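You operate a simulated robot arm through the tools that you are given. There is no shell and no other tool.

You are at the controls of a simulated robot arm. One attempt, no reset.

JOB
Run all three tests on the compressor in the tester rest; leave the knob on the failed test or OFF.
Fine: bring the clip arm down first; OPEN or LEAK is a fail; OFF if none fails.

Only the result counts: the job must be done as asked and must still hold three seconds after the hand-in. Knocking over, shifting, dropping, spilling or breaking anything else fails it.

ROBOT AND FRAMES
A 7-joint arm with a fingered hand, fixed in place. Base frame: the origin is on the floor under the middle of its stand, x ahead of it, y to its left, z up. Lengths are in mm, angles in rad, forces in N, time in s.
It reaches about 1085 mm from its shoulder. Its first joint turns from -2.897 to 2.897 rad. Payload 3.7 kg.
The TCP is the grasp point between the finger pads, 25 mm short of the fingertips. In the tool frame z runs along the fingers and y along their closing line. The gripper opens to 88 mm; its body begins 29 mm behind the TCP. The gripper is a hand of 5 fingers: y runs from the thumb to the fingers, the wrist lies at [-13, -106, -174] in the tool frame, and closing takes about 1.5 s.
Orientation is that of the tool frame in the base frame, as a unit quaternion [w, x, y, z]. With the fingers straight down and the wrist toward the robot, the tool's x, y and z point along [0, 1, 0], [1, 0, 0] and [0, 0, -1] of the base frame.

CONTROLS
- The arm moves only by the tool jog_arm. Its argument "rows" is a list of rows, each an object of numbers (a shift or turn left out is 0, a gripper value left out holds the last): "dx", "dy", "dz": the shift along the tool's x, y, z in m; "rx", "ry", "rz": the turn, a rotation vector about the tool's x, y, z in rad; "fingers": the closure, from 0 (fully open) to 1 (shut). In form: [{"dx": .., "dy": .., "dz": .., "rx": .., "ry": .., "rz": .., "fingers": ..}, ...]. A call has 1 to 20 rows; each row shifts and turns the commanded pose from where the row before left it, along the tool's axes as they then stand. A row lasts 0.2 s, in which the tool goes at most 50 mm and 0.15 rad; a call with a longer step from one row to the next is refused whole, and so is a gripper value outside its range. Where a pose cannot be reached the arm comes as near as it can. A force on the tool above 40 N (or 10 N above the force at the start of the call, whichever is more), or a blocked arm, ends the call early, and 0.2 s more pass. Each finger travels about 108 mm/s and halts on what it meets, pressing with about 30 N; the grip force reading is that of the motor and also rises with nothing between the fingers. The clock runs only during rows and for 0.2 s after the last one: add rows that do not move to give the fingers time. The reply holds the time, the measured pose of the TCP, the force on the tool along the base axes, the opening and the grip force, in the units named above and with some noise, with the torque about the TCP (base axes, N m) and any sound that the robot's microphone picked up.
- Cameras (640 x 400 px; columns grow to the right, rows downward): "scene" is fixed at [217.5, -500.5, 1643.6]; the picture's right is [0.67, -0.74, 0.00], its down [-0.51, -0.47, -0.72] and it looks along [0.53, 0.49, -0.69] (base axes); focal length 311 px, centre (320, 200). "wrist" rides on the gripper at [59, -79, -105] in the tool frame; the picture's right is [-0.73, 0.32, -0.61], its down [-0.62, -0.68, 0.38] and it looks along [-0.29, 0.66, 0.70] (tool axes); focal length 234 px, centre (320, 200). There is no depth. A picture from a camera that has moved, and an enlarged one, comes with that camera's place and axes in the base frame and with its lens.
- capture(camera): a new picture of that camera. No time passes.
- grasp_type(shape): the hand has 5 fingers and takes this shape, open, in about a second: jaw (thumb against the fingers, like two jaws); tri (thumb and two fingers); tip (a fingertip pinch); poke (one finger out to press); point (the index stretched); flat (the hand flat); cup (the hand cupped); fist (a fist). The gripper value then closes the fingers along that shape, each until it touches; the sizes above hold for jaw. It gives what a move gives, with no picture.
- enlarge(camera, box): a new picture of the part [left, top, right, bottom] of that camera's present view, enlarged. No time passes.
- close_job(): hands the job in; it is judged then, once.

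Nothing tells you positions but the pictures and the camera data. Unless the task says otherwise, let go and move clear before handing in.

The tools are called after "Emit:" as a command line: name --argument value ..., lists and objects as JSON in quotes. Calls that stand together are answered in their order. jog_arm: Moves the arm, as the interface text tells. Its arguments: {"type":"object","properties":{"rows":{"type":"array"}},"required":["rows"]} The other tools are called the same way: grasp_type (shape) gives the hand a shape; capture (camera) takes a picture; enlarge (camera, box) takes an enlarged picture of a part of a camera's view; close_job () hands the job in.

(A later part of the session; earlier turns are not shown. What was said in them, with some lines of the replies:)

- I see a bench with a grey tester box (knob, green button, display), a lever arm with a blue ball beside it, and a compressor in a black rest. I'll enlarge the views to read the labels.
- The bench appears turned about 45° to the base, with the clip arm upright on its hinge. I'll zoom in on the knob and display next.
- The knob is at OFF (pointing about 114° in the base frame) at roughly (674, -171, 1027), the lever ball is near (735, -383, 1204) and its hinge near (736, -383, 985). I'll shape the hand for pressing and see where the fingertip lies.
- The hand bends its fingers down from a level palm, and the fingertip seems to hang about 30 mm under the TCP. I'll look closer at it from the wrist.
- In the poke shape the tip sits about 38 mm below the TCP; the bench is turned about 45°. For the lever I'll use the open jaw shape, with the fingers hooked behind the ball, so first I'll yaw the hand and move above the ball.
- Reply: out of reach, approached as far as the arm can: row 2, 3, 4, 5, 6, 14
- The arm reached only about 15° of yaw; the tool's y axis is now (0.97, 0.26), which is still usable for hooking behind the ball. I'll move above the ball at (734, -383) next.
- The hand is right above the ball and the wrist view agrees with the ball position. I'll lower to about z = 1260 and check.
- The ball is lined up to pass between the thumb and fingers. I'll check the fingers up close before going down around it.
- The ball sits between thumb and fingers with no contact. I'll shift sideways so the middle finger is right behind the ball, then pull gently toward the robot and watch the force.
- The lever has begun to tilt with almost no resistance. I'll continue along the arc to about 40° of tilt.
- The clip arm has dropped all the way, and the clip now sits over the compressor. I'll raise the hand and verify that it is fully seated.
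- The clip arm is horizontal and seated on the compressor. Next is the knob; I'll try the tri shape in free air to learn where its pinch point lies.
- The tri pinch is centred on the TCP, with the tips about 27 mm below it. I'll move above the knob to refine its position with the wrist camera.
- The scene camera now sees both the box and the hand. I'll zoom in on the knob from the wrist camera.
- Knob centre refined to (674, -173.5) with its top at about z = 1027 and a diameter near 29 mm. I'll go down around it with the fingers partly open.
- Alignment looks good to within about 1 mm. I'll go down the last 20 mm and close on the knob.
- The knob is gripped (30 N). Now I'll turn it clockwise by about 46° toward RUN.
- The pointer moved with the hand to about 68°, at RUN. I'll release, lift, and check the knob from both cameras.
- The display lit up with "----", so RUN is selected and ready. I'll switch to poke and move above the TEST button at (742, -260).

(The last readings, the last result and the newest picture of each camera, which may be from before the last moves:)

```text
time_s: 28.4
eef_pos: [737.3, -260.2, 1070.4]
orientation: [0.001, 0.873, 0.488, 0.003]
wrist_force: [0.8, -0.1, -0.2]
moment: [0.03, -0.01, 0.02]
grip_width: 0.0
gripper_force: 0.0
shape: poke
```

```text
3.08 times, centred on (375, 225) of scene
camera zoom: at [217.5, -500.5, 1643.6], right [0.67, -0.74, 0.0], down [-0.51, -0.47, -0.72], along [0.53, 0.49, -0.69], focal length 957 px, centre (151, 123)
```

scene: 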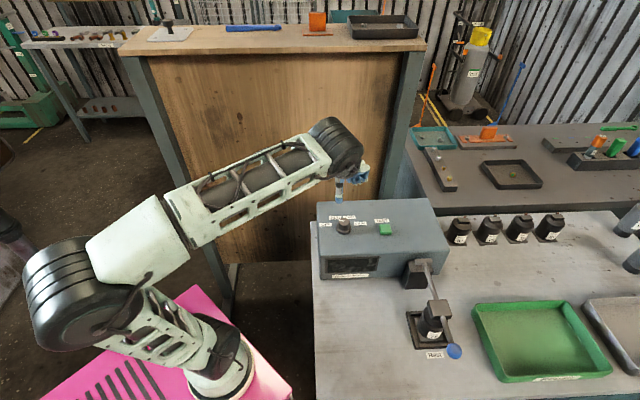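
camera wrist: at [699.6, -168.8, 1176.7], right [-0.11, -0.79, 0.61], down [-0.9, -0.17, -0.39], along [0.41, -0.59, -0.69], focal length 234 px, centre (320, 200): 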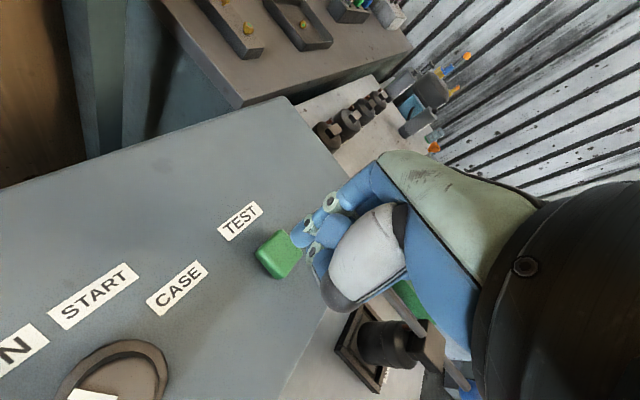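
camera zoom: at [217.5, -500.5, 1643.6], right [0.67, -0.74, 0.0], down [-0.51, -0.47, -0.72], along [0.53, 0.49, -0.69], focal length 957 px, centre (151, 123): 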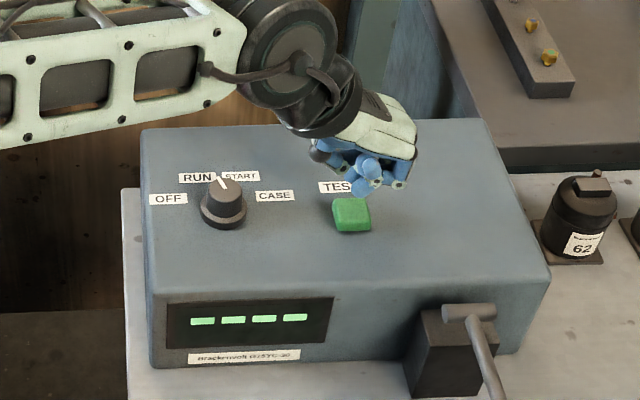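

The fingertip is above the button with about 20 mm of clearance. I'll lower it in small steps and watch the force.

Emit:
jog_arm --rows '[{"dz": 0.009}, {"dz": 0.009}, {"dz": 0.002}, {"dz": 0.002}, {"dz": 0.002}, {}]'

Emit:
enlarge --camera "scene" --box '[310, 160, 440, 290]'

```text
time_s: 29.8
eef_pos: [736.8, -258.7, 1047.1]
orientation: [0.0, 0.873, 0.489, 0.002]
wrist_force: [0.7, 0.4, 0.3]
moment: [-0.02, -0.01, 0.02]
grip_width: 0.0
gripper_force: 0.0
shape: poke
```

```text
3.08 times, centred on (375, 225) of scene
camera zoom: at [217.5, -500.5, 1643.6], right [0.67, -0.74, 0.0], down [-0.51, -0.47, -0.72], along [0.53, 0.49, -0.69], focal length 957 px, centre (151, 123)
```

zoom: 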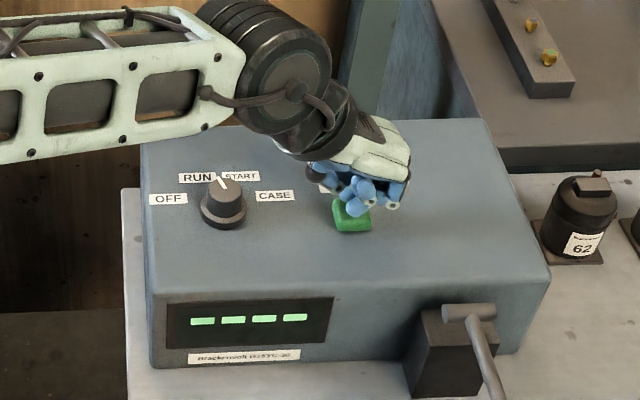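

No contact yet; I'll keep lowering in 1.5 mm steps.

Emit:
jog_arm --rows '[{"dz": 0.0015}, {"dz": 0.0015}, {"dz": 0.0015}, {"dz": 0.0015}, {}]'

Emit:
enlarge --camera "scene" --box '[310, 180, 420, 290]'

```text
time_s: 31.0
eef_pos: [737.5, -258.9, 1042.3]
orientation: [0.001, 0.873, 0.488, 0.002]
wrist_force: [0.4, 0.2, -0.1]
moment: [0.01, 0.01, 0.01]
grip_width: 0.0
gripper_force: 0.1
shape: poke
```

```text
3.64 times, centred on (365, 235) of scene
camera zoom: at [217.5, -500.5, 1643.6], right [0.67, -0.74, 0.0], down [-0.51, -0.47, -0.72], along [0.53, 0.49, -0.69], focal length 1131 px, centre (156, 73)
```

zoom: 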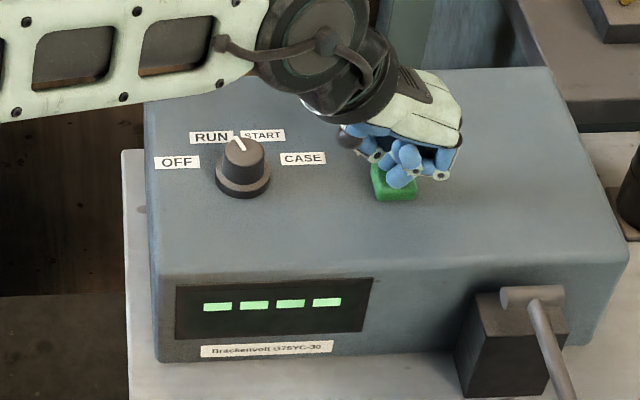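

Emit:
enlarge --camera "scene" --box '[360, 205, 420, 245]'

Emit:
enlarge --camera "wrist" --box '[220, 160, 380, 300]'

```text
10.00 times, centred on (390, 225) of scene
camera zoom: at [217.5, -500.5, 1643.6], right [0.67, -0.74, 0.0], down [-0.51, -0.47, -0.72], along [0.53, 0.49, -0.69], focal length 3111 px, centre (-380, -50)
```

zoom: 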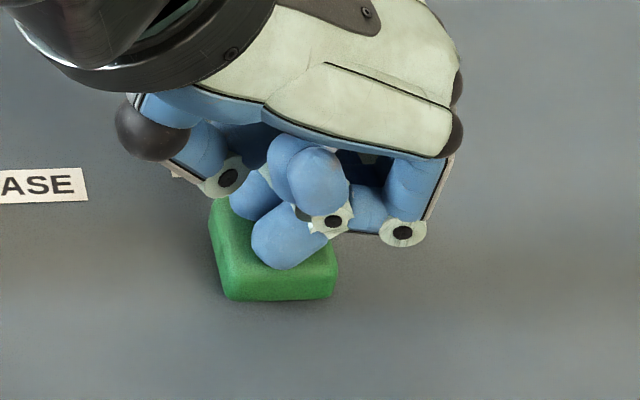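

```text
2.86 times, centred on (300, 230) of wrist
camera zoom: at [699.0, -168.5, 1147.4], right [-0.11, -0.79, 0.61], down [-0.9, -0.17, -0.39], along [0.41, -0.59, -0.69], focal length 669 px, centre (377, 114)
```

zoom: 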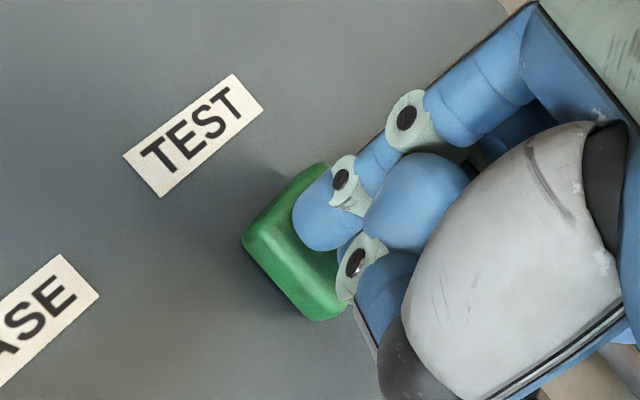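

The tip is above the button's face and still shows no force. I'll continue lowering.

Emit:
jog_arm --rows '[{"dz": 0.0015}, {"dz": 0.0015}, {"dz": 0.0015}, {"dz": 0.0015}, {}]'

Emit:
enlarge --camera "scene" --box '[310, 180, 420, 290]'

```text
time_s: 32.2
eef_pos: [737.0, -258.8, 1037.0]
orientation: [0.001, 0.873, 0.488, 0.003]
wrist_force: [-0.4, -0.3, 2.7]
moment: [-0.02, -0.02, 0.03]
grip_width: 0.1
gripper_force: 0.1
shape: poke
heard: click
```

```text
3.64 times, centred on (365, 235) of scene
camera zoom: at [217.5, -500.5, 1643.6], right [0.67, -0.74, 0.0], down [-0.51, -0.47, -0.72], along [0.53, 0.49, -0.69], focal length 1131 px, centre (156, 73)
```

zoom: 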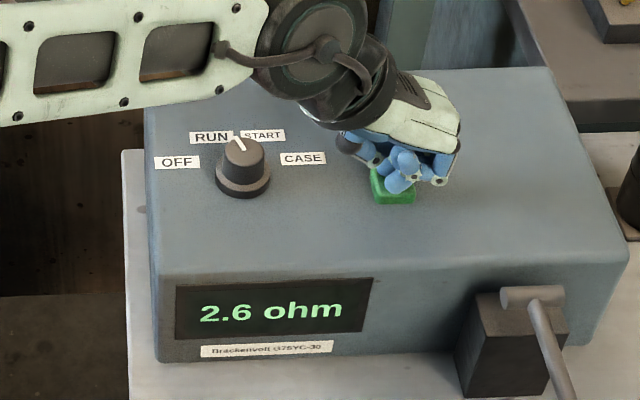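

RUN reads 2.6 ohm, so it passes. I'll lift off, go back above the knob and unwind the wrist for the next turn.

Emit:
jog_arm --rows '[{"dz": -0.02}, {"dz": -0.045}, {"dz": -0.045}, {"dx": 0.0132, "dy": -0.0326}, {"dx": 0.0132, "dy": -0.0326}, {"dx": 0.0131, "dy": -0.0325}, {}]'

Emit:
grasp_type --shape "tri"

Emit:
jog_arm --rows '[{"rz": -0.12, "fingers": 0.3}, {"rz": -0.12}, {"rz": -0.12}, {"rz": -0.12}, {"rz": -0.12}, {"rz": -0.12}, {"rz": -0.08}, {}]'

Emit:
enlarge --camera "scene" --box '[310, 180, 420, 290]'

Emit:
capture --camera "wrist"

```text
time_s: 33.8
eef_pos: [673.1, -174.6, 1146.1]
orientation: [0.002, 0.873, 0.487, 0.002]
wrist_force: [0.3, -0.8, 0.3]
moment: [0.02, -0.02, -0.01]
grip_width: 0.0
gripper_force: 0.1
shape: poke
```

```text
time_s: 34.7
eef_pos: [674.0, -175.1, 1144.9]
orientation: [0.002, 0.873, 0.488, 0.003]
wrist_force: [0.7, 0.9, -0.2]
moment: [0.01, 0.01, 0.05]
grip_width: 88.1
gripper_force: 0.2
shape: tri
```

```text
time_s: 36.5
eef_pos: [673.9, -174.1, 1145.1]
orientation: [0.002, 0.612, 0.79, 0.004]
wrist_force: [0.3, -0.4, 0.0]
moment: [0.07, -0.02, 0.0]
grip_width: 61.7
gripper_force: 0.1
shape: tri
```

```text
3.64 times, centred on (365, 235) of scene
camera zoom: at [217.5, -500.5, 1643.6], right [0.67, -0.74, 0.0], down [-0.51, -0.47, -0.72], along [0.53, 0.49, -0.69], focal length 1131 px, centre (156, 73)
```

zoom: 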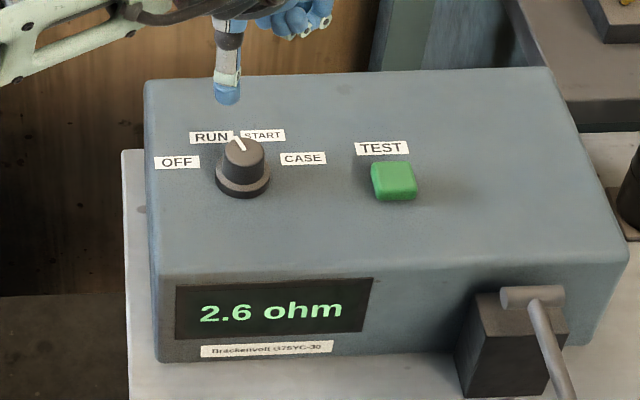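

```text
taken
camera wrist: at [580.9, -138.0, 1250.9], right [0.49, -0.62, 0.61], down [-0.5, -0.77, -0.39], along [0.71, -0.12, -0.69], focal length 234 px, centre (320, 200)
```

wrist: 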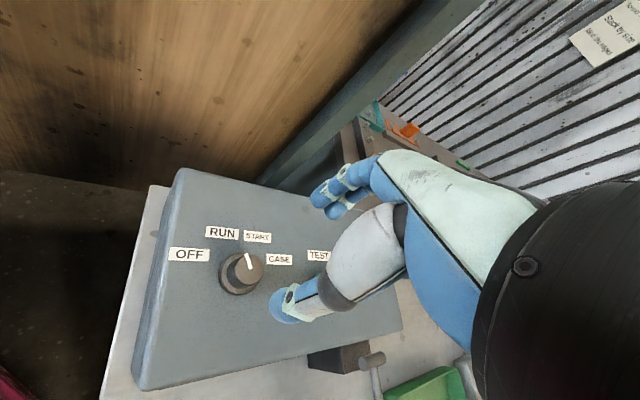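

Back over the knob at the earlier yaw. Next I'll descend, grip, and turn another 46° to START.

Emit:
jog_arm --rows '[{"dz": 0.04}, {"dz": 0.04}, {"dz": 0.013}, {"dz": 0.01}, {}, {"fingers": 0.5}, {}, {"fingers": 0.8}, {}, {}, {}, {}]'

Emit:
enlarge --camera "wrist" --box '[230, 160, 410, 340]'

```text
time_s: 39.1
eef_pos: [674.1, -175.0, 1043.3]
orientation: [0.002, 0.613, 0.79, 0.003]
wrist_force: [-0.5, 0.6, -1.5]
moment: [0.0, -0.03, 0.02]
grip_width: 22.8
gripper_force: 30.5
shape: tri
```

```text
2.22 times, centred on (320, 250) of wrist
camera zoom: at [582.0, -138.0, 1147.6], right [0.49, -0.62, 0.61], down [-0.5, -0.77, -0.39], along [0.71, -0.12, -0.69], focal length 520 px, centre (320, 89)
```

zoom: 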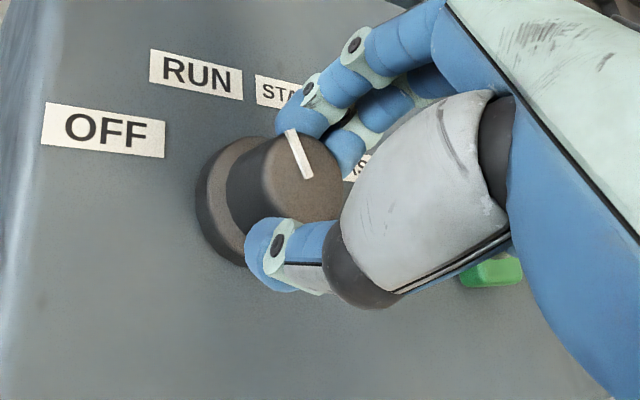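

Emit:
jog_arm --rows '[{"rz": 0.1}, {"rz": 0.12}, {"rz": 0.12}, {"rz": 0.12}, {"rz": 0.12}, {"rz": 0.12}, {"rz": 0.11}, {}]'

Emit:
enlarge --camera "wrist" --box '[230, 160, 410, 340]'

```text
time_s: 40.9
eef_pos: [674.1, -174.3, 1044.3]
orientation: [0.001, 0.875, 0.484, 0.003]
wrist_force: [-5.6, 4.6, -5.2]
moment: [0.05, 0.09, 0.03]
grip_width: 22.1
gripper_force: 30.2
shape: tri
```

```text
2.22 times, centred on (320, 250) of wrist
camera zoom: at [637.1, -83.1, 1148.4], right [-0.12, -0.79, 0.61], down [-0.91, -0.16, -0.39], along [0.41, -0.59, -0.69], focal length 520 px, centre (320, 89)
```

zoom: 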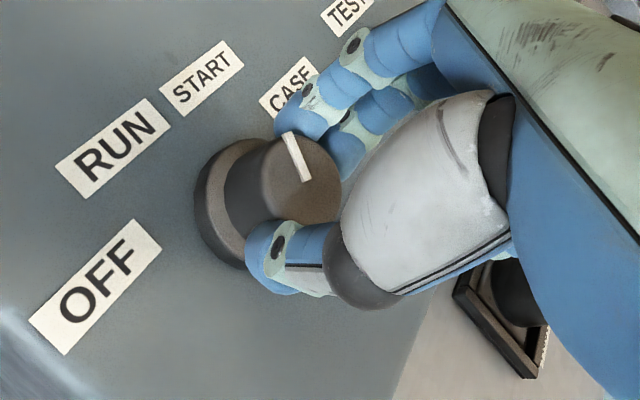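

The pointer is at about 20°, on START. I'll release, lift, and go press TEST again.

Emit:
jog_arm --rows '[{"fingers": 0.3}, {}, {}, {"dz": -0.03}, {"dz": -0.04}, {"dz": -0.04}, {}]'

Emit:
grasp_type --shape "poke"

Emit:
enlarge --camera "scene" --box '[310, 180, 420, 290]'

Emit:
capture --camera "wrist"

```text
time_s: 42.5
eef_pos: [671.8, -174.5, 1153.6]
orientation: [0.001, 0.875, 0.484, 0.002]
wrist_force: [0.9, 0.3, 0.9]
moment: [-0.01, 0.0, 0.01]
grip_width: 61.5
gripper_force: 0.2
shape: tri
```

```text
time_s: 43.4
eef_pos: [672.3, -176.0, 1153.8]
orientation: [0.001, 0.875, 0.484, 0.002]
wrist_force: [0.1, -0.3, 0.4]
moment: [-0.01, -0.03, 0.0]
grip_width: 0.0
gripper_force: 0.1
shape: poke
```

```text
3.64 times, centred on (365, 235) of scene
camera zoom: at [217.5, -500.5, 1643.6], right [0.67, -0.74, 0.0], down [-0.51, -0.47, -0.72], along [0.53, 0.49, -0.69], focal length 1131 px, centre (156, 73)
```

zoom: 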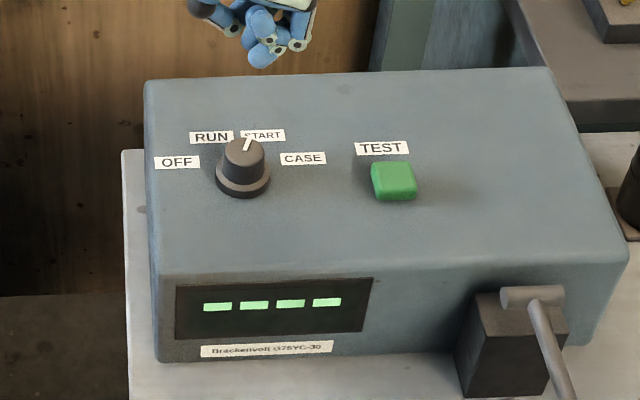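

```text
taken
camera wrist: at [635.5, -84.0, 1259.0], right [-0.12, -0.79, 0.61], down [-0.91, -0.17, -0.39], along [0.41, -0.59, -0.69], focal length 234 px, centre (320, 200)
```

wrist: 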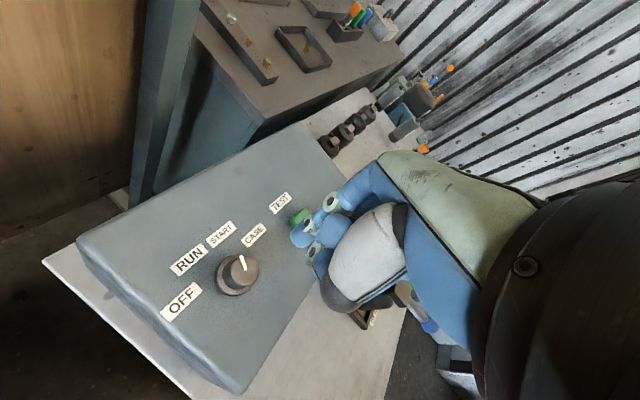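

START is selected with "----" showing. Now I'll press TEST as before.

Emit:
jog_arm --rows '[{"dx": -0.0124, "dy": 0.0333}, {"dx": -0.0124, "dy": 0.0333}, {"dx": -0.0123, "dy": 0.0333}, {"dz": 0.035}, {"dz": 0.035}, {"dz": 0.03}, {"dz": 0.004}, {"dz": 0.004}, {"dz": 0.002}, {"dz": 0.002}, {"dz": 0.002}, {"dz": 0.002}, {}]'

Emit:
enlarge --camera "scene" --box '[310, 180, 420, 290]'

```text
time_s: 46.2
eef_pos: [739.6, -259.0, 1036.8]
orientation: [0.001, 0.875, 0.484, 0.003]
wrist_force: [-0.3, -1.2, 2.3]
moment: [-0.02, -0.02, 0.01]
grip_width: 0.0
gripper_force: 0.1
shape: poke
heard: click
```

```text
3.64 times, centred on (365, 235) of scene
camera zoom: at [217.5, -500.5, 1643.6], right [0.67, -0.74, 0.0], down [-0.51, -0.47, -0.72], along [0.53, 0.49, -0.69], focal length 1131 px, centre (156, 73)
```

zoom: 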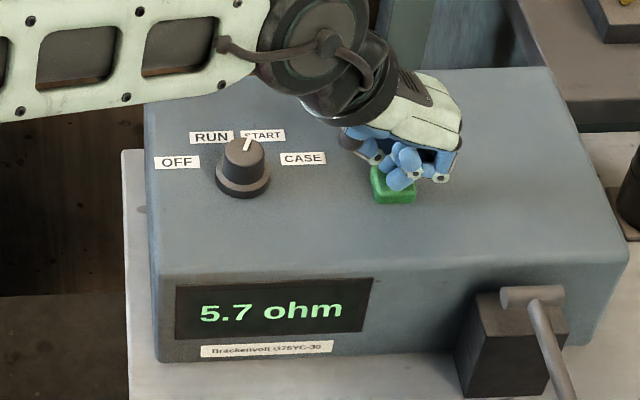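

START reads 5.7 ohm, a pass. Next I'll repeat the cycle for CASE.

Emit:
jog_arm --rows '[{"dz": -0.02}, {"dz": -0.045}, {"dz": -0.045}, {"dx": 0.0127, "dy": -0.0333}, {"dx": 0.0127, "dy": -0.0333}, {"dx": 0.0127, "dy": -0.0333}, {}]'

Emit:
grasp_type --shape "tri"

Emit:
jog_arm --rows '[{"rz": -0.12, "fingers": 0.3}, {"rz": -0.12}, {"rz": -0.12}, {"rz": -0.12}, {"rz": -0.12}, {"rz": -0.12}, {"rz": -0.085}, {}]'

Emit:
enlarge --camera "scene" --box '[310, 180, 420, 290]'

Emit:
enlarge --camera "wrist" --box '[160, 210, 320, 310]'

```text
time_s: 47.8
eef_pos: [675.6, -173.2, 1148.5]
orientation: [0.002, 0.875, 0.483, 0.004]
wrist_force: [-0.1, 0.2, 0.0]
moment: [0.03, 0.03, 0.0]
grip_width: 0.0
gripper_force: 0.1
shape: poke
```

```text
time_s: 48.7
eef_pos: [673.9, -174.2, 1148.6]
orientation: [0.001, 0.876, 0.483, 0.003]
wrist_force: [-0.1, 0.0, -1.2]
moment: [0.02, 0.05, -0.01]
grip_width: 87.8
gripper_force: 0.1
shape: tri
```

```text
time_s: 50.5
eef_pos: [674.2, -173.6, 1147.2]
orientation: [0.001, 0.615, 0.789, 0.003]
wrist_force: [-0.6, 0.3, 0.7]
moment: [0.0, 0.0, 0.02]
grip_width: 61.9
gripper_force: 0.0
shape: tri
```

```text
3.64 times, centred on (365, 235) of scene
camera zoom: at [217.5, -500.5, 1643.6], right [0.67, -0.74, 0.0], down [-0.51, -0.47, -0.72], along [0.53, 0.49, -0.69], focal length 1131 px, centre (156, 73)
```

zoom: 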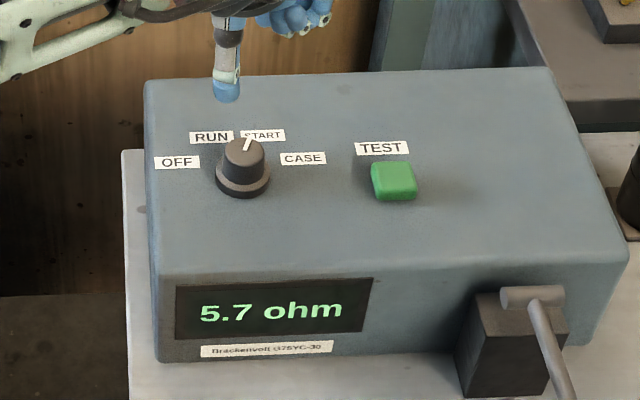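

```text
4.00 times, centred on (240, 260) of wrist
camera zoom: at [581.6, -136.6, 1251.9], right [0.49, -0.63, 0.61], down [-0.51, -0.77, -0.39], along [0.71, -0.12, -0.69], focal length 937 px, centre (640, -40)
```

zoom: 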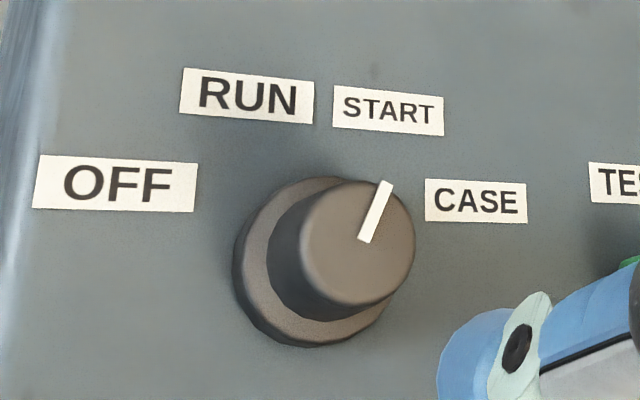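

The hand is aligned above the knob. I'll descend, grip, and turn to CASE.

Emit:
jog_arm --rows '[{"dz": 0.04}, {"dz": 0.04}, {"dz": 0.015}, {"dz": 0.01}, {}, {"fingers": 0.5}, {}, {"fingers": 0.8}, {}, {}, {}, {}]'

Emit:
jog_arm --rows '[{"rz": 0.1}, {"rz": 0.12}, {"rz": 0.12}, {"rz": 0.12}, {"rz": 0.12}, {"rz": 0.12}, {"rz": 0.11}, {}]'

Emit:
enlarge --camera "wrist" --box '[230, 160, 410, 340]'

```text
time_s: 53.1
eef_pos: [674.3, -173.5, 1041.9]
orientation: [0.003, 0.616, 0.788, 0.002]
wrist_force: [-0.2, -0.4, -0.7]
moment: [0.0, 0.01, -0.01]
grip_width: 23.2
gripper_force: 29.4
shape: tri
```

```text
time_s: 54.9
eef_pos: [674.7, -172.7, 1042.1]
orientation: [0.001, 0.877, 0.481, 0.002]
wrist_force: [-4.3, 3.7, -0.5]
moment: [0.08, 0.08, 0.0]
grip_width: 22.6
gripper_force: 29.8
shape: tri
```

```text
2.22 times, centred on (320, 250) of wrist
camera zoom: at [638.1, -82.1, 1147.2], right [-0.12, -0.79, 0.61], down [-0.91, -0.16, -0.39], along [0.4, -0.6, -0.69], focal length 520 px, centre (320, 89)
```

zoom: 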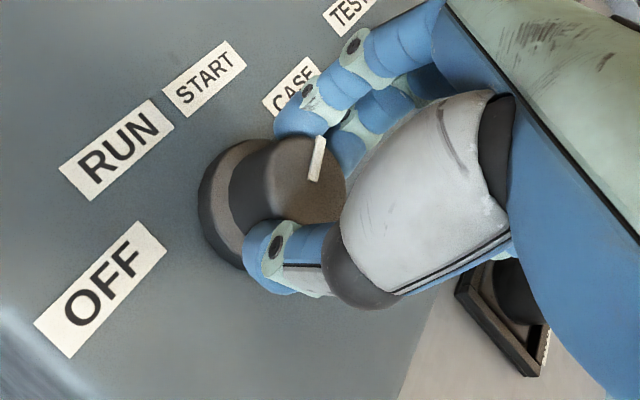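

The pointer is near -20°; I'll release, lift, and check where it settled.

Emit:
jog_arm --rows '[{"fingers": 0.3}, {}, {}, {"dz": -0.03}, {"dz": -0.04}, {"dz": -0.04}, {}]'

Emit:
enlarge --camera "wrist" --box '[150, 180, 310, 320]'

Emit:
enlarge --camera "scene" --box '[310, 180, 420, 290]'

Emit:
enlarge --camera "scene" --box '[315, 205, 405, 245]'

```text
time_s: 56.5
eef_pos: [673.2, -174.6, 1152.2]
orientation: [0.002, 0.876, 0.482, 0.003]
wrist_force: [0.4, -0.3, -0.4]
moment: [0.02, -0.01, -0.02]
grip_width: 61.2
gripper_force: 0.0
shape: tri
```

```text
2.86 times, centred on (230, 250) of wrist
camera zoom: at [637.6, -82.1, 1256.7], right [-0.12, -0.79, 0.61], down [-0.91, -0.16, -0.39], along [0.4, -0.6, -0.69], focal length 669 px, centre (577, 57)
```

zoom: 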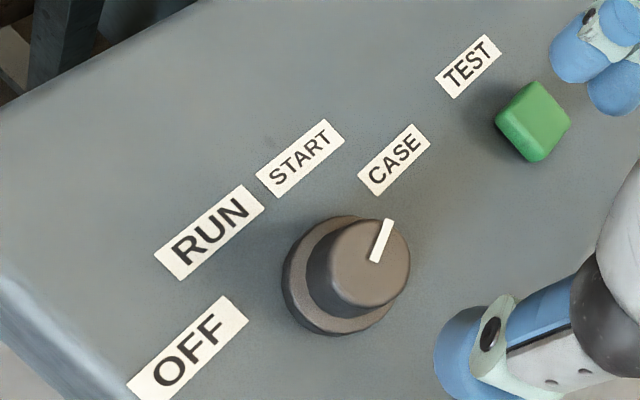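

```text
3.64 times, centred on (365, 235) of scene
camera zoom: at [217.5, -500.5, 1643.6], right [0.67, -0.74, 0.0], down [-0.51, -0.47, -0.72], along [0.53, 0.49, -0.69], focal length 1131 px, centre (156, 73)
```

zoom: 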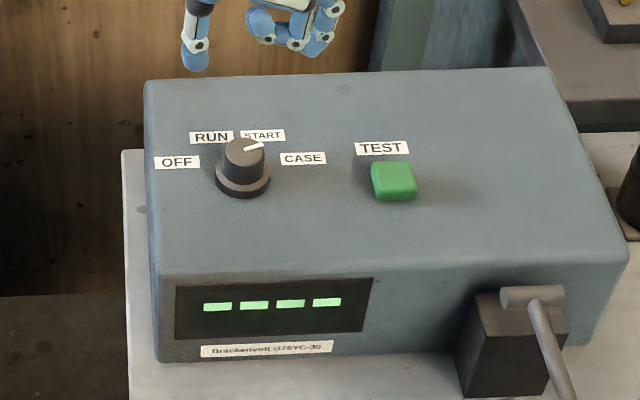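

```text
7.11 times, centred on (360, 225) of scene
camera zoom: at [217.5, -500.5, 1643.6], right [0.67, -0.74, 0.0], down [-0.51, -0.47, -0.72], along [0.53, 0.49, -0.69], focal length 2212 px, centre (36, 22)
```

zoom: 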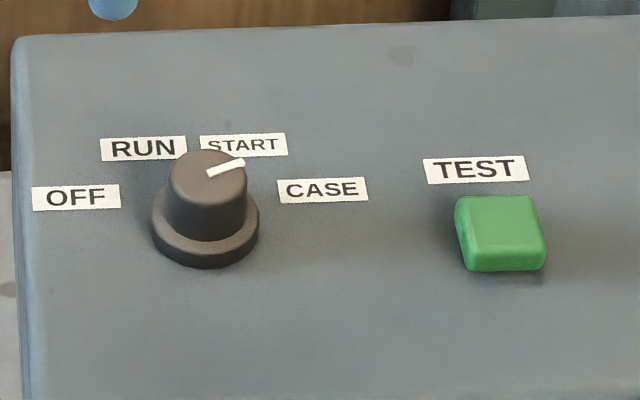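

The scene view puts the pointer at -25.7°, mirrored to OFF, so it is on CASE and the display is ready. I'll press TEST.

Emit:
grasp_type --shape "poke"

Emit:
jog_arm --rows '[{"dx": -0.0124, "dy": 0.0333}, {"dx": -0.0124, "dy": 0.0333}, {"dx": -0.0123, "dy": 0.0333}, {"dz": 0.035}, {"dz": 0.035}, {"dz": 0.03}, {"dz": 0.004}, {"dz": 0.004}, {"dz": 0.002}, {"dz": 0.002}, {"dz": 0.002}, {"dz": 0.001}, {}]'

Emit:
enlarge --camera "scene" --box '[310, 180, 420, 290]'

```text
time_s: 57.4
eef_pos: [673.9, -174.0, 1150.4]
orientation: [0.002, 0.876, 0.482, 0.003]
wrist_force: [0.2, -0.3, 0.4]
moment: [-0.01, 0.0, 0.02]
grip_width: 0.1
gripper_force: 0.0
shape: poke
```

```text
time_s: 60.2
eef_pos: [739.6, -258.9, 1036.1]
orientation: [0.001, 0.877, 0.481, 0.003]
wrist_force: [0.0, 0.3, 2.2]
moment: [-0.04, -0.03, 0.04]
grip_width: 0.0
gripper_force: 0.1
shape: poke
heard: click
```

```text
3.64 times, centred on (365, 235) of scene
camera zoom: at [217.5, -500.5, 1643.6], right [0.67, -0.74, 0.0], down [-0.51, -0.47, -0.72], along [0.53, 0.49, -0.69], focal length 1131 px, centre (156, 73)
```

zoom: 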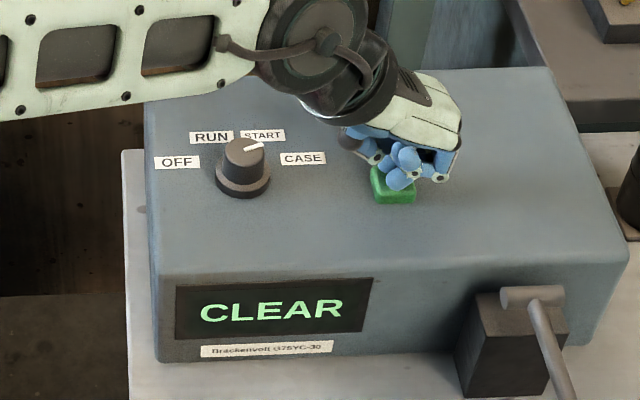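

CASE reads CLEAR, so nothing failed (2.6 ohm, 5.7 ohm, CLEAR) and the knob must go back to OFF. I'll return above the knob for counter-clockwise turns.

Emit:
jog_arm --rows '[{"dz": -0.02}, {"dz": -0.045}, {"dz": -0.045}, {"dx": 0.0126, "dy": -0.0333}, {"dx": 0.0126, "dy": -0.0333}, {"dx": 0.0126, "dy": -0.0333}, {}]'

Emit:
grasp_type --shape "tri"

Emit:
jog_arm --rows '[{"rz": 0.03, "fingers": 0.3}, {}, {}, {}]'

Emit:
enlarge --camera "scene" --box '[310, 180, 420, 290]'

Emit:
enlarge --camera "wrist" --box '[150, 180, 310, 320]'

```text
time_s: 61.8
eef_pos: [674.8, -172.8, 1147.1]
orientation: [0.002, 0.876, 0.482, 0.003]
wrist_force: [0.2, 0.0, -0.1]
moment: [0.03, -0.05, 0.03]
grip_width: 0.0
gripper_force: 0.0
shape: poke
```

```text
time_s: 62.7
eef_pos: [675.3, -173.5, 1146.3]
orientation: [0.002, 0.876, 0.482, 0.003]
wrist_force: [0.8, 0.9, 0.2]
moment: [-0.03, 0.0, -0.01]
grip_width: 87.8
gripper_force: 0.1
shape: tri
```

```text
time_s: 63.7
eef_pos: [674.6, -173.1, 1146.4]
orientation: [0.002, 0.884, 0.468, 0.002]
wrist_force: [-0.2, -0.4, 0.1]
moment: [0.0, 0.0, -0.02]
grip_width: 61.7
gripper_force: 0.1
shape: tri
```

```text
3.64 times, centred on (365, 235) of scene
camera zoom: at [217.5, -500.5, 1643.6], right [0.67, -0.74, 0.0], down [-0.51, -0.47, -0.72], along [0.53, 0.49, -0.69], focal length 1131 px, centre (156, 73)
```

zoom: 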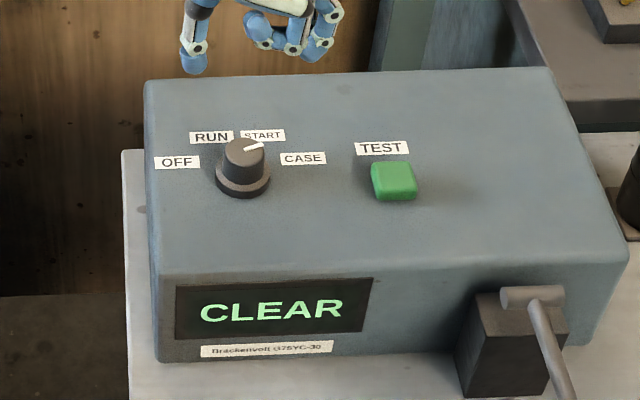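

```text
2.86 times, centred on (230, 250) of wrist
camera zoom: at [640.9, -80.4, 1252.3], right [-0.14, -0.78, 0.61], down [-0.91, -0.13, -0.39], along [0.39, -0.61, -0.69], focal length 669 px, centre (577, 57)
```

zoom: 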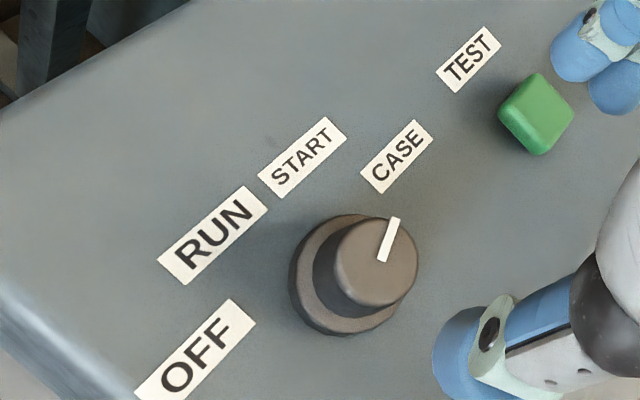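

Aligned at (674.6, -173). I'll descend, grip, and turn counter-clockwise one step.

Emit:
jog_arm --rows '[{"dz": 0.04}, {"dz": 0.04}, {"dz": 0.014}, {"dz": 0.01}, {}, {"fingers": 0.5}, {}, {"fingers": 0.8}, {}, {}, {}, {}]'

Emit:
jog_arm --rows '[{"rz": -0.1}, {"rz": -0.12}, {"rz": -0.12}, {"rz": -0.12}, {"rz": -0.12}, {"rz": -0.12}, {"rz": -0.115}, {}, {"fingers": 0.3}, {}, {}, {}]'

Emit:
enlarge --camera "wrist" --box '[230, 160, 410, 340]'

```text
time_s: 66.3
eef_pos: [675.5, -173.0, 1042.9]
orientation: [0.001, 0.883, 0.469, 0.003]
wrist_force: [-2.0, 1.9, -0.3]
moment: [0.03, 0.01, 0.0]
grip_width: 22.8
gripper_force: 30.3
shape: tri
```

```text
time_s: 68.9
eef_pos: [675.9, -173.3, 1043.5]
orientation: [0.002, 0.625, 0.781, 0.003]
wrist_force: [-0.5, -0.1, -0.2]
moment: [-0.01, 0.02, 0.01]
grip_width: 61.4
gripper_force: 0.1
shape: tri
```

```text
2.22 times, centred on (320, 250) of wrist
camera zoom: at [583.7, -133.5, 1148.1], right [0.47, -0.64, 0.61], down [-0.53, -0.76, -0.39], along [0.71, -0.14, -0.69], focal length 520 px, centre (320, 89)
```

zoom: 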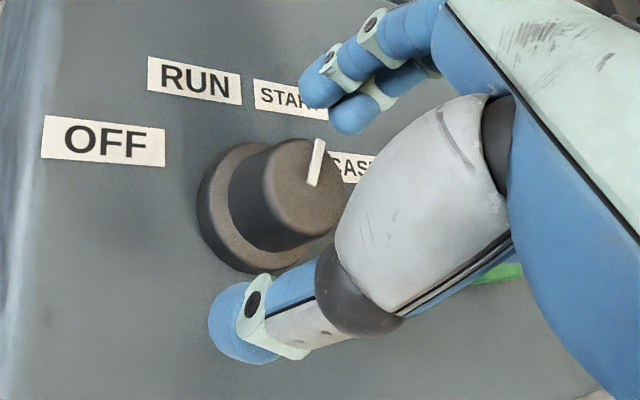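

The knob has moved back to START. With the fingers open around the knob, I'll rotate the wrist back and repeat the turn to RUN.

Emit:
jog_arm --rows '[{"dx": 0.0, "dz": -0.002, "rz": 0.1}, {"rz": 0.12}, {"rz": 0.12}, {"rz": 0.12}, {"rz": 0.12}, {"rz": 0.12}, {"rz": 0.115}, {"dz": 0.002}, {"fingers": 0.5}, {}, {"fingers": 0.8}, {}, {}, {}, {}]'

Emit:
jog_arm --rows '[{"rz": -0.1}, {"rz": -0.12}, {"rz": -0.12}, {"rz": -0.12}, {"rz": -0.12}, {"rz": -0.12}, {"rz": -0.115}, {}, {"fingers": 0.3}, {}, {}, {}]'

Emit:
enlarge --camera "wrist" --box '[230, 160, 410, 340]'

```text
time_s: 72.1
eef_pos: [674.2, -173.3, 1043.3]
orientation: [0.002, 0.884, 0.468, 0.002]
wrist_force: [-1.4, 3.7, -0.3]
moment: [0.06, -0.01, 0.01]
grip_width: 22.7
gripper_force: 30.2
shape: tri
```

```text
time_s: 74.7
eef_pos: [674.0, -173.0, 1042.7]
orientation: [0.002, 0.625, 0.781, 0.003]
wrist_force: [0.2, -0.4, -0.2]
moment: [0.01, 0.03, 0.01]
grip_width: 61.3
gripper_force: 0.1
shape: tri
```

```text
2.22 times, centred on (320, 250) of wrist
camera zoom: at [583.5, -133.4, 1147.8], right [0.47, -0.64, 0.61], down [-0.53, -0.76, -0.39], along [0.71, -0.14, -0.69], focal length 520 px, centre (320, 89)
```

zoom: 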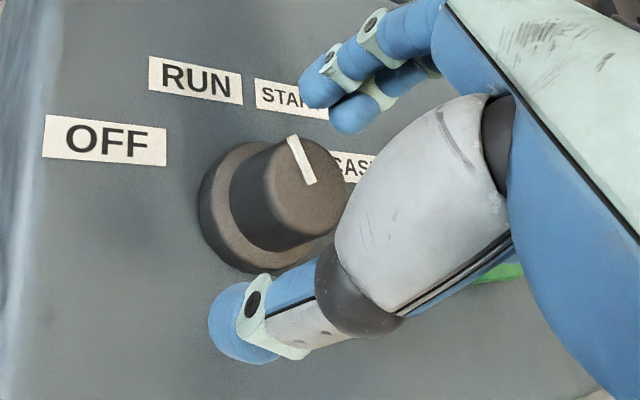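

The knob is at RUN now; one more turn brings it to OFF.

Emit:
jog_arm --rows '[{"dz": -0.002, "rz": 0.1}, {"rz": 0.12}, {"rz": 0.12}, {"rz": 0.12}, {"rz": 0.12}, {"rz": 0.12}, {"rz": 0.115}, {"dz": 0.002}, {"fingers": 0.5}, {}, {"fingers": 0.8}, {}, {}, {}, {}]'

Emit:
jog_arm --rows '[{"rz": -0.1}, {"rz": -0.12}, {"rz": -0.12}, {"rz": -0.12}, {"rz": -0.12}, {"rz": -0.12}, {"rz": -0.12}, {}, {"fingers": 0.3}, {}, {}, {"dz": -0.03}, {"dz": -0.04}, {"dz": -0.04}, {}]'

Emit:
enlarge --camera "wrist" --box '[160, 210, 320, 310]'

Emit:
enlarge --camera "scene" --box '[310, 180, 420, 290]'

Emit:
enlarge --camera "scene" --box '[315, 205, 405, 245]'

```text
time_s: 77.9
eef_pos: [675.0, -174.1, 1042.1]
orientation: [0.002, 0.884, 0.468, 0.003]
wrist_force: [-1.4, 1.7, 0.3]
moment: [-0.01, 0.01, 0.01]
grip_width: 22.7
gripper_force: 29.9
shape: tri
```

```text
time_s: 81.1
eef_pos: [674.1, -174.0, 1152.6]
orientation: [0.001, 0.623, 0.782, 0.002]
wrist_force: [0.8, -0.3, -0.2]
moment: [-0.01, -0.01, 0.01]
grip_width: 61.6
gripper_force: 0.1
shape: tri
```

```text
4.00 times, centred on (240, 260) of wrist
camera zoom: at [582.9, -134.3, 1258.3], right [0.47, -0.64, 0.61], down [-0.52, -0.76, -0.39], along [0.71, -0.14, -0.69], focal length 937 px, centre (640, -40)
```

zoom: 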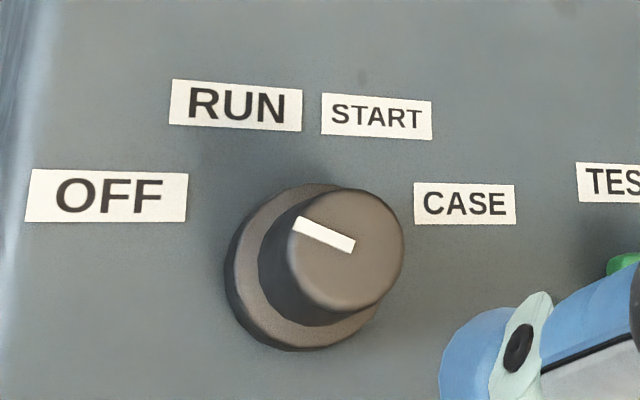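

```text
3.64 times, centred on (365, 235) of scene
camera zoom: at [217.5, -500.5, 1643.6], right [0.67, -0.74, 0.0], down [-0.51, -0.47, -0.72], along [0.53, 0.49, -0.69], focal length 1131 px, centre (156, 73)
```

zoom: 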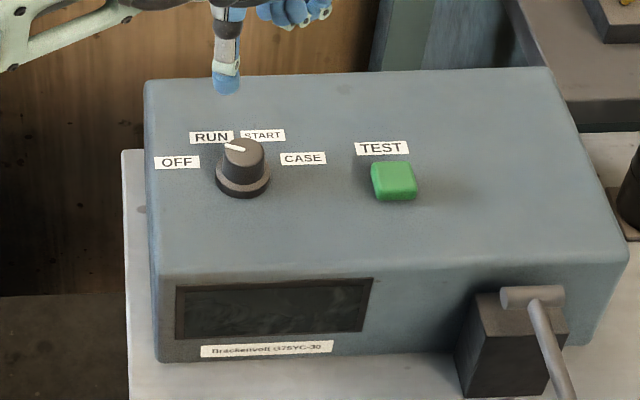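

```text
7.11 times, centred on (360, 225) of scene
camera zoom: at [217.5, -500.5, 1643.6], right [0.67, -0.74, 0.0], down [-0.51, -0.47, -0.72], along [0.53, 0.49, -0.69], focal length 2212 px, centre (36, 22)
```

zoom: 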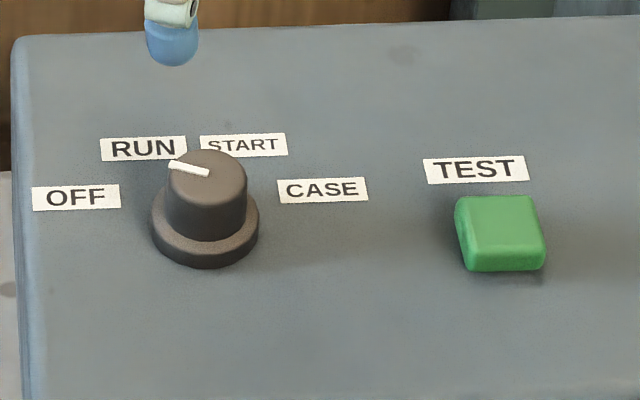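

The knob is back at OFF exactly as at the start and the display is dark. I'll lift clear and take a last look at the whole bench.

Emit:
jog_arm --rows '[{"dz": -0.04}, {"dz": -0.04}, {"dz": -0.04}, {}, {}]'

Emit:
capture --camera "scene"

Emit:
enlarge --camera "scene" --box '[390, 210, 570, 370]'

```text
time_s: 82.3
eef_pos: [673.2, -172.1, 1273.1]
orientation: [0.002, 0.624, 0.782, 0.002]
wrist_force: [0.0, 0.2, 0.2]
moment: [0.03, -0.01, 0.01]
grip_width: 61.4
gripper_force: 0.1
shape: tri
```

```text
taken
```

scene: 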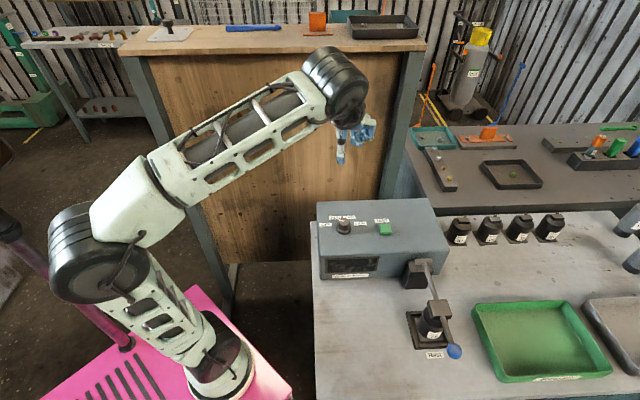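

```text
2.50 times, centred on (480, 290) of scene
camera zoom: at [217.5, -500.5, 1643.6], right [0.67, -0.74, 0.0], down [-0.51, -0.47, -0.72], along [0.53, 0.49, -0.69], focal length 778 px, centre (-80, -25)
```

zoom: 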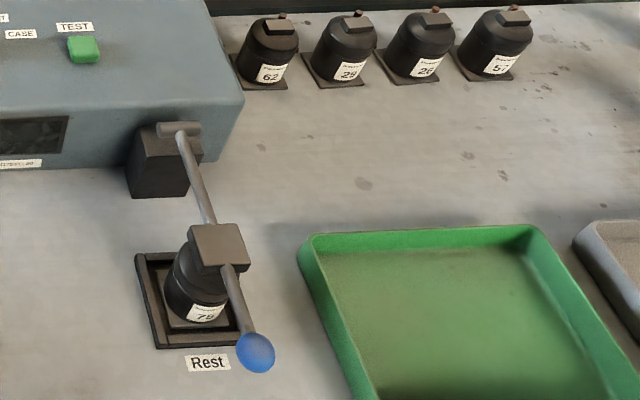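

The clip arm is down on the compressor, and the three tests read 2.6 ohm, 5.7 ohm and CLEAR, so none failed. The knob is at OFF, nothing else has moved and the hand is clear, so I'm handing in.

Emit:
close_job

```text
The job is handed in.
```

I ran all three tests on compressor 75 in the tester rest, with the clip arm brought down first. None of them failed, so I left the knob on OFF and handed the job in.

| Test | Reading | Result |
|---|---|---|
| RUN | 2.6 ohm | pass |
| START | 5.7 ohm | pass |
| CASE | CLEAR | pass |

In the last picture before the hand-in, the clip arm was still seated on the compressor and the hand was clear. The display had gone dark, and nothing else on the bench looked disturbed.
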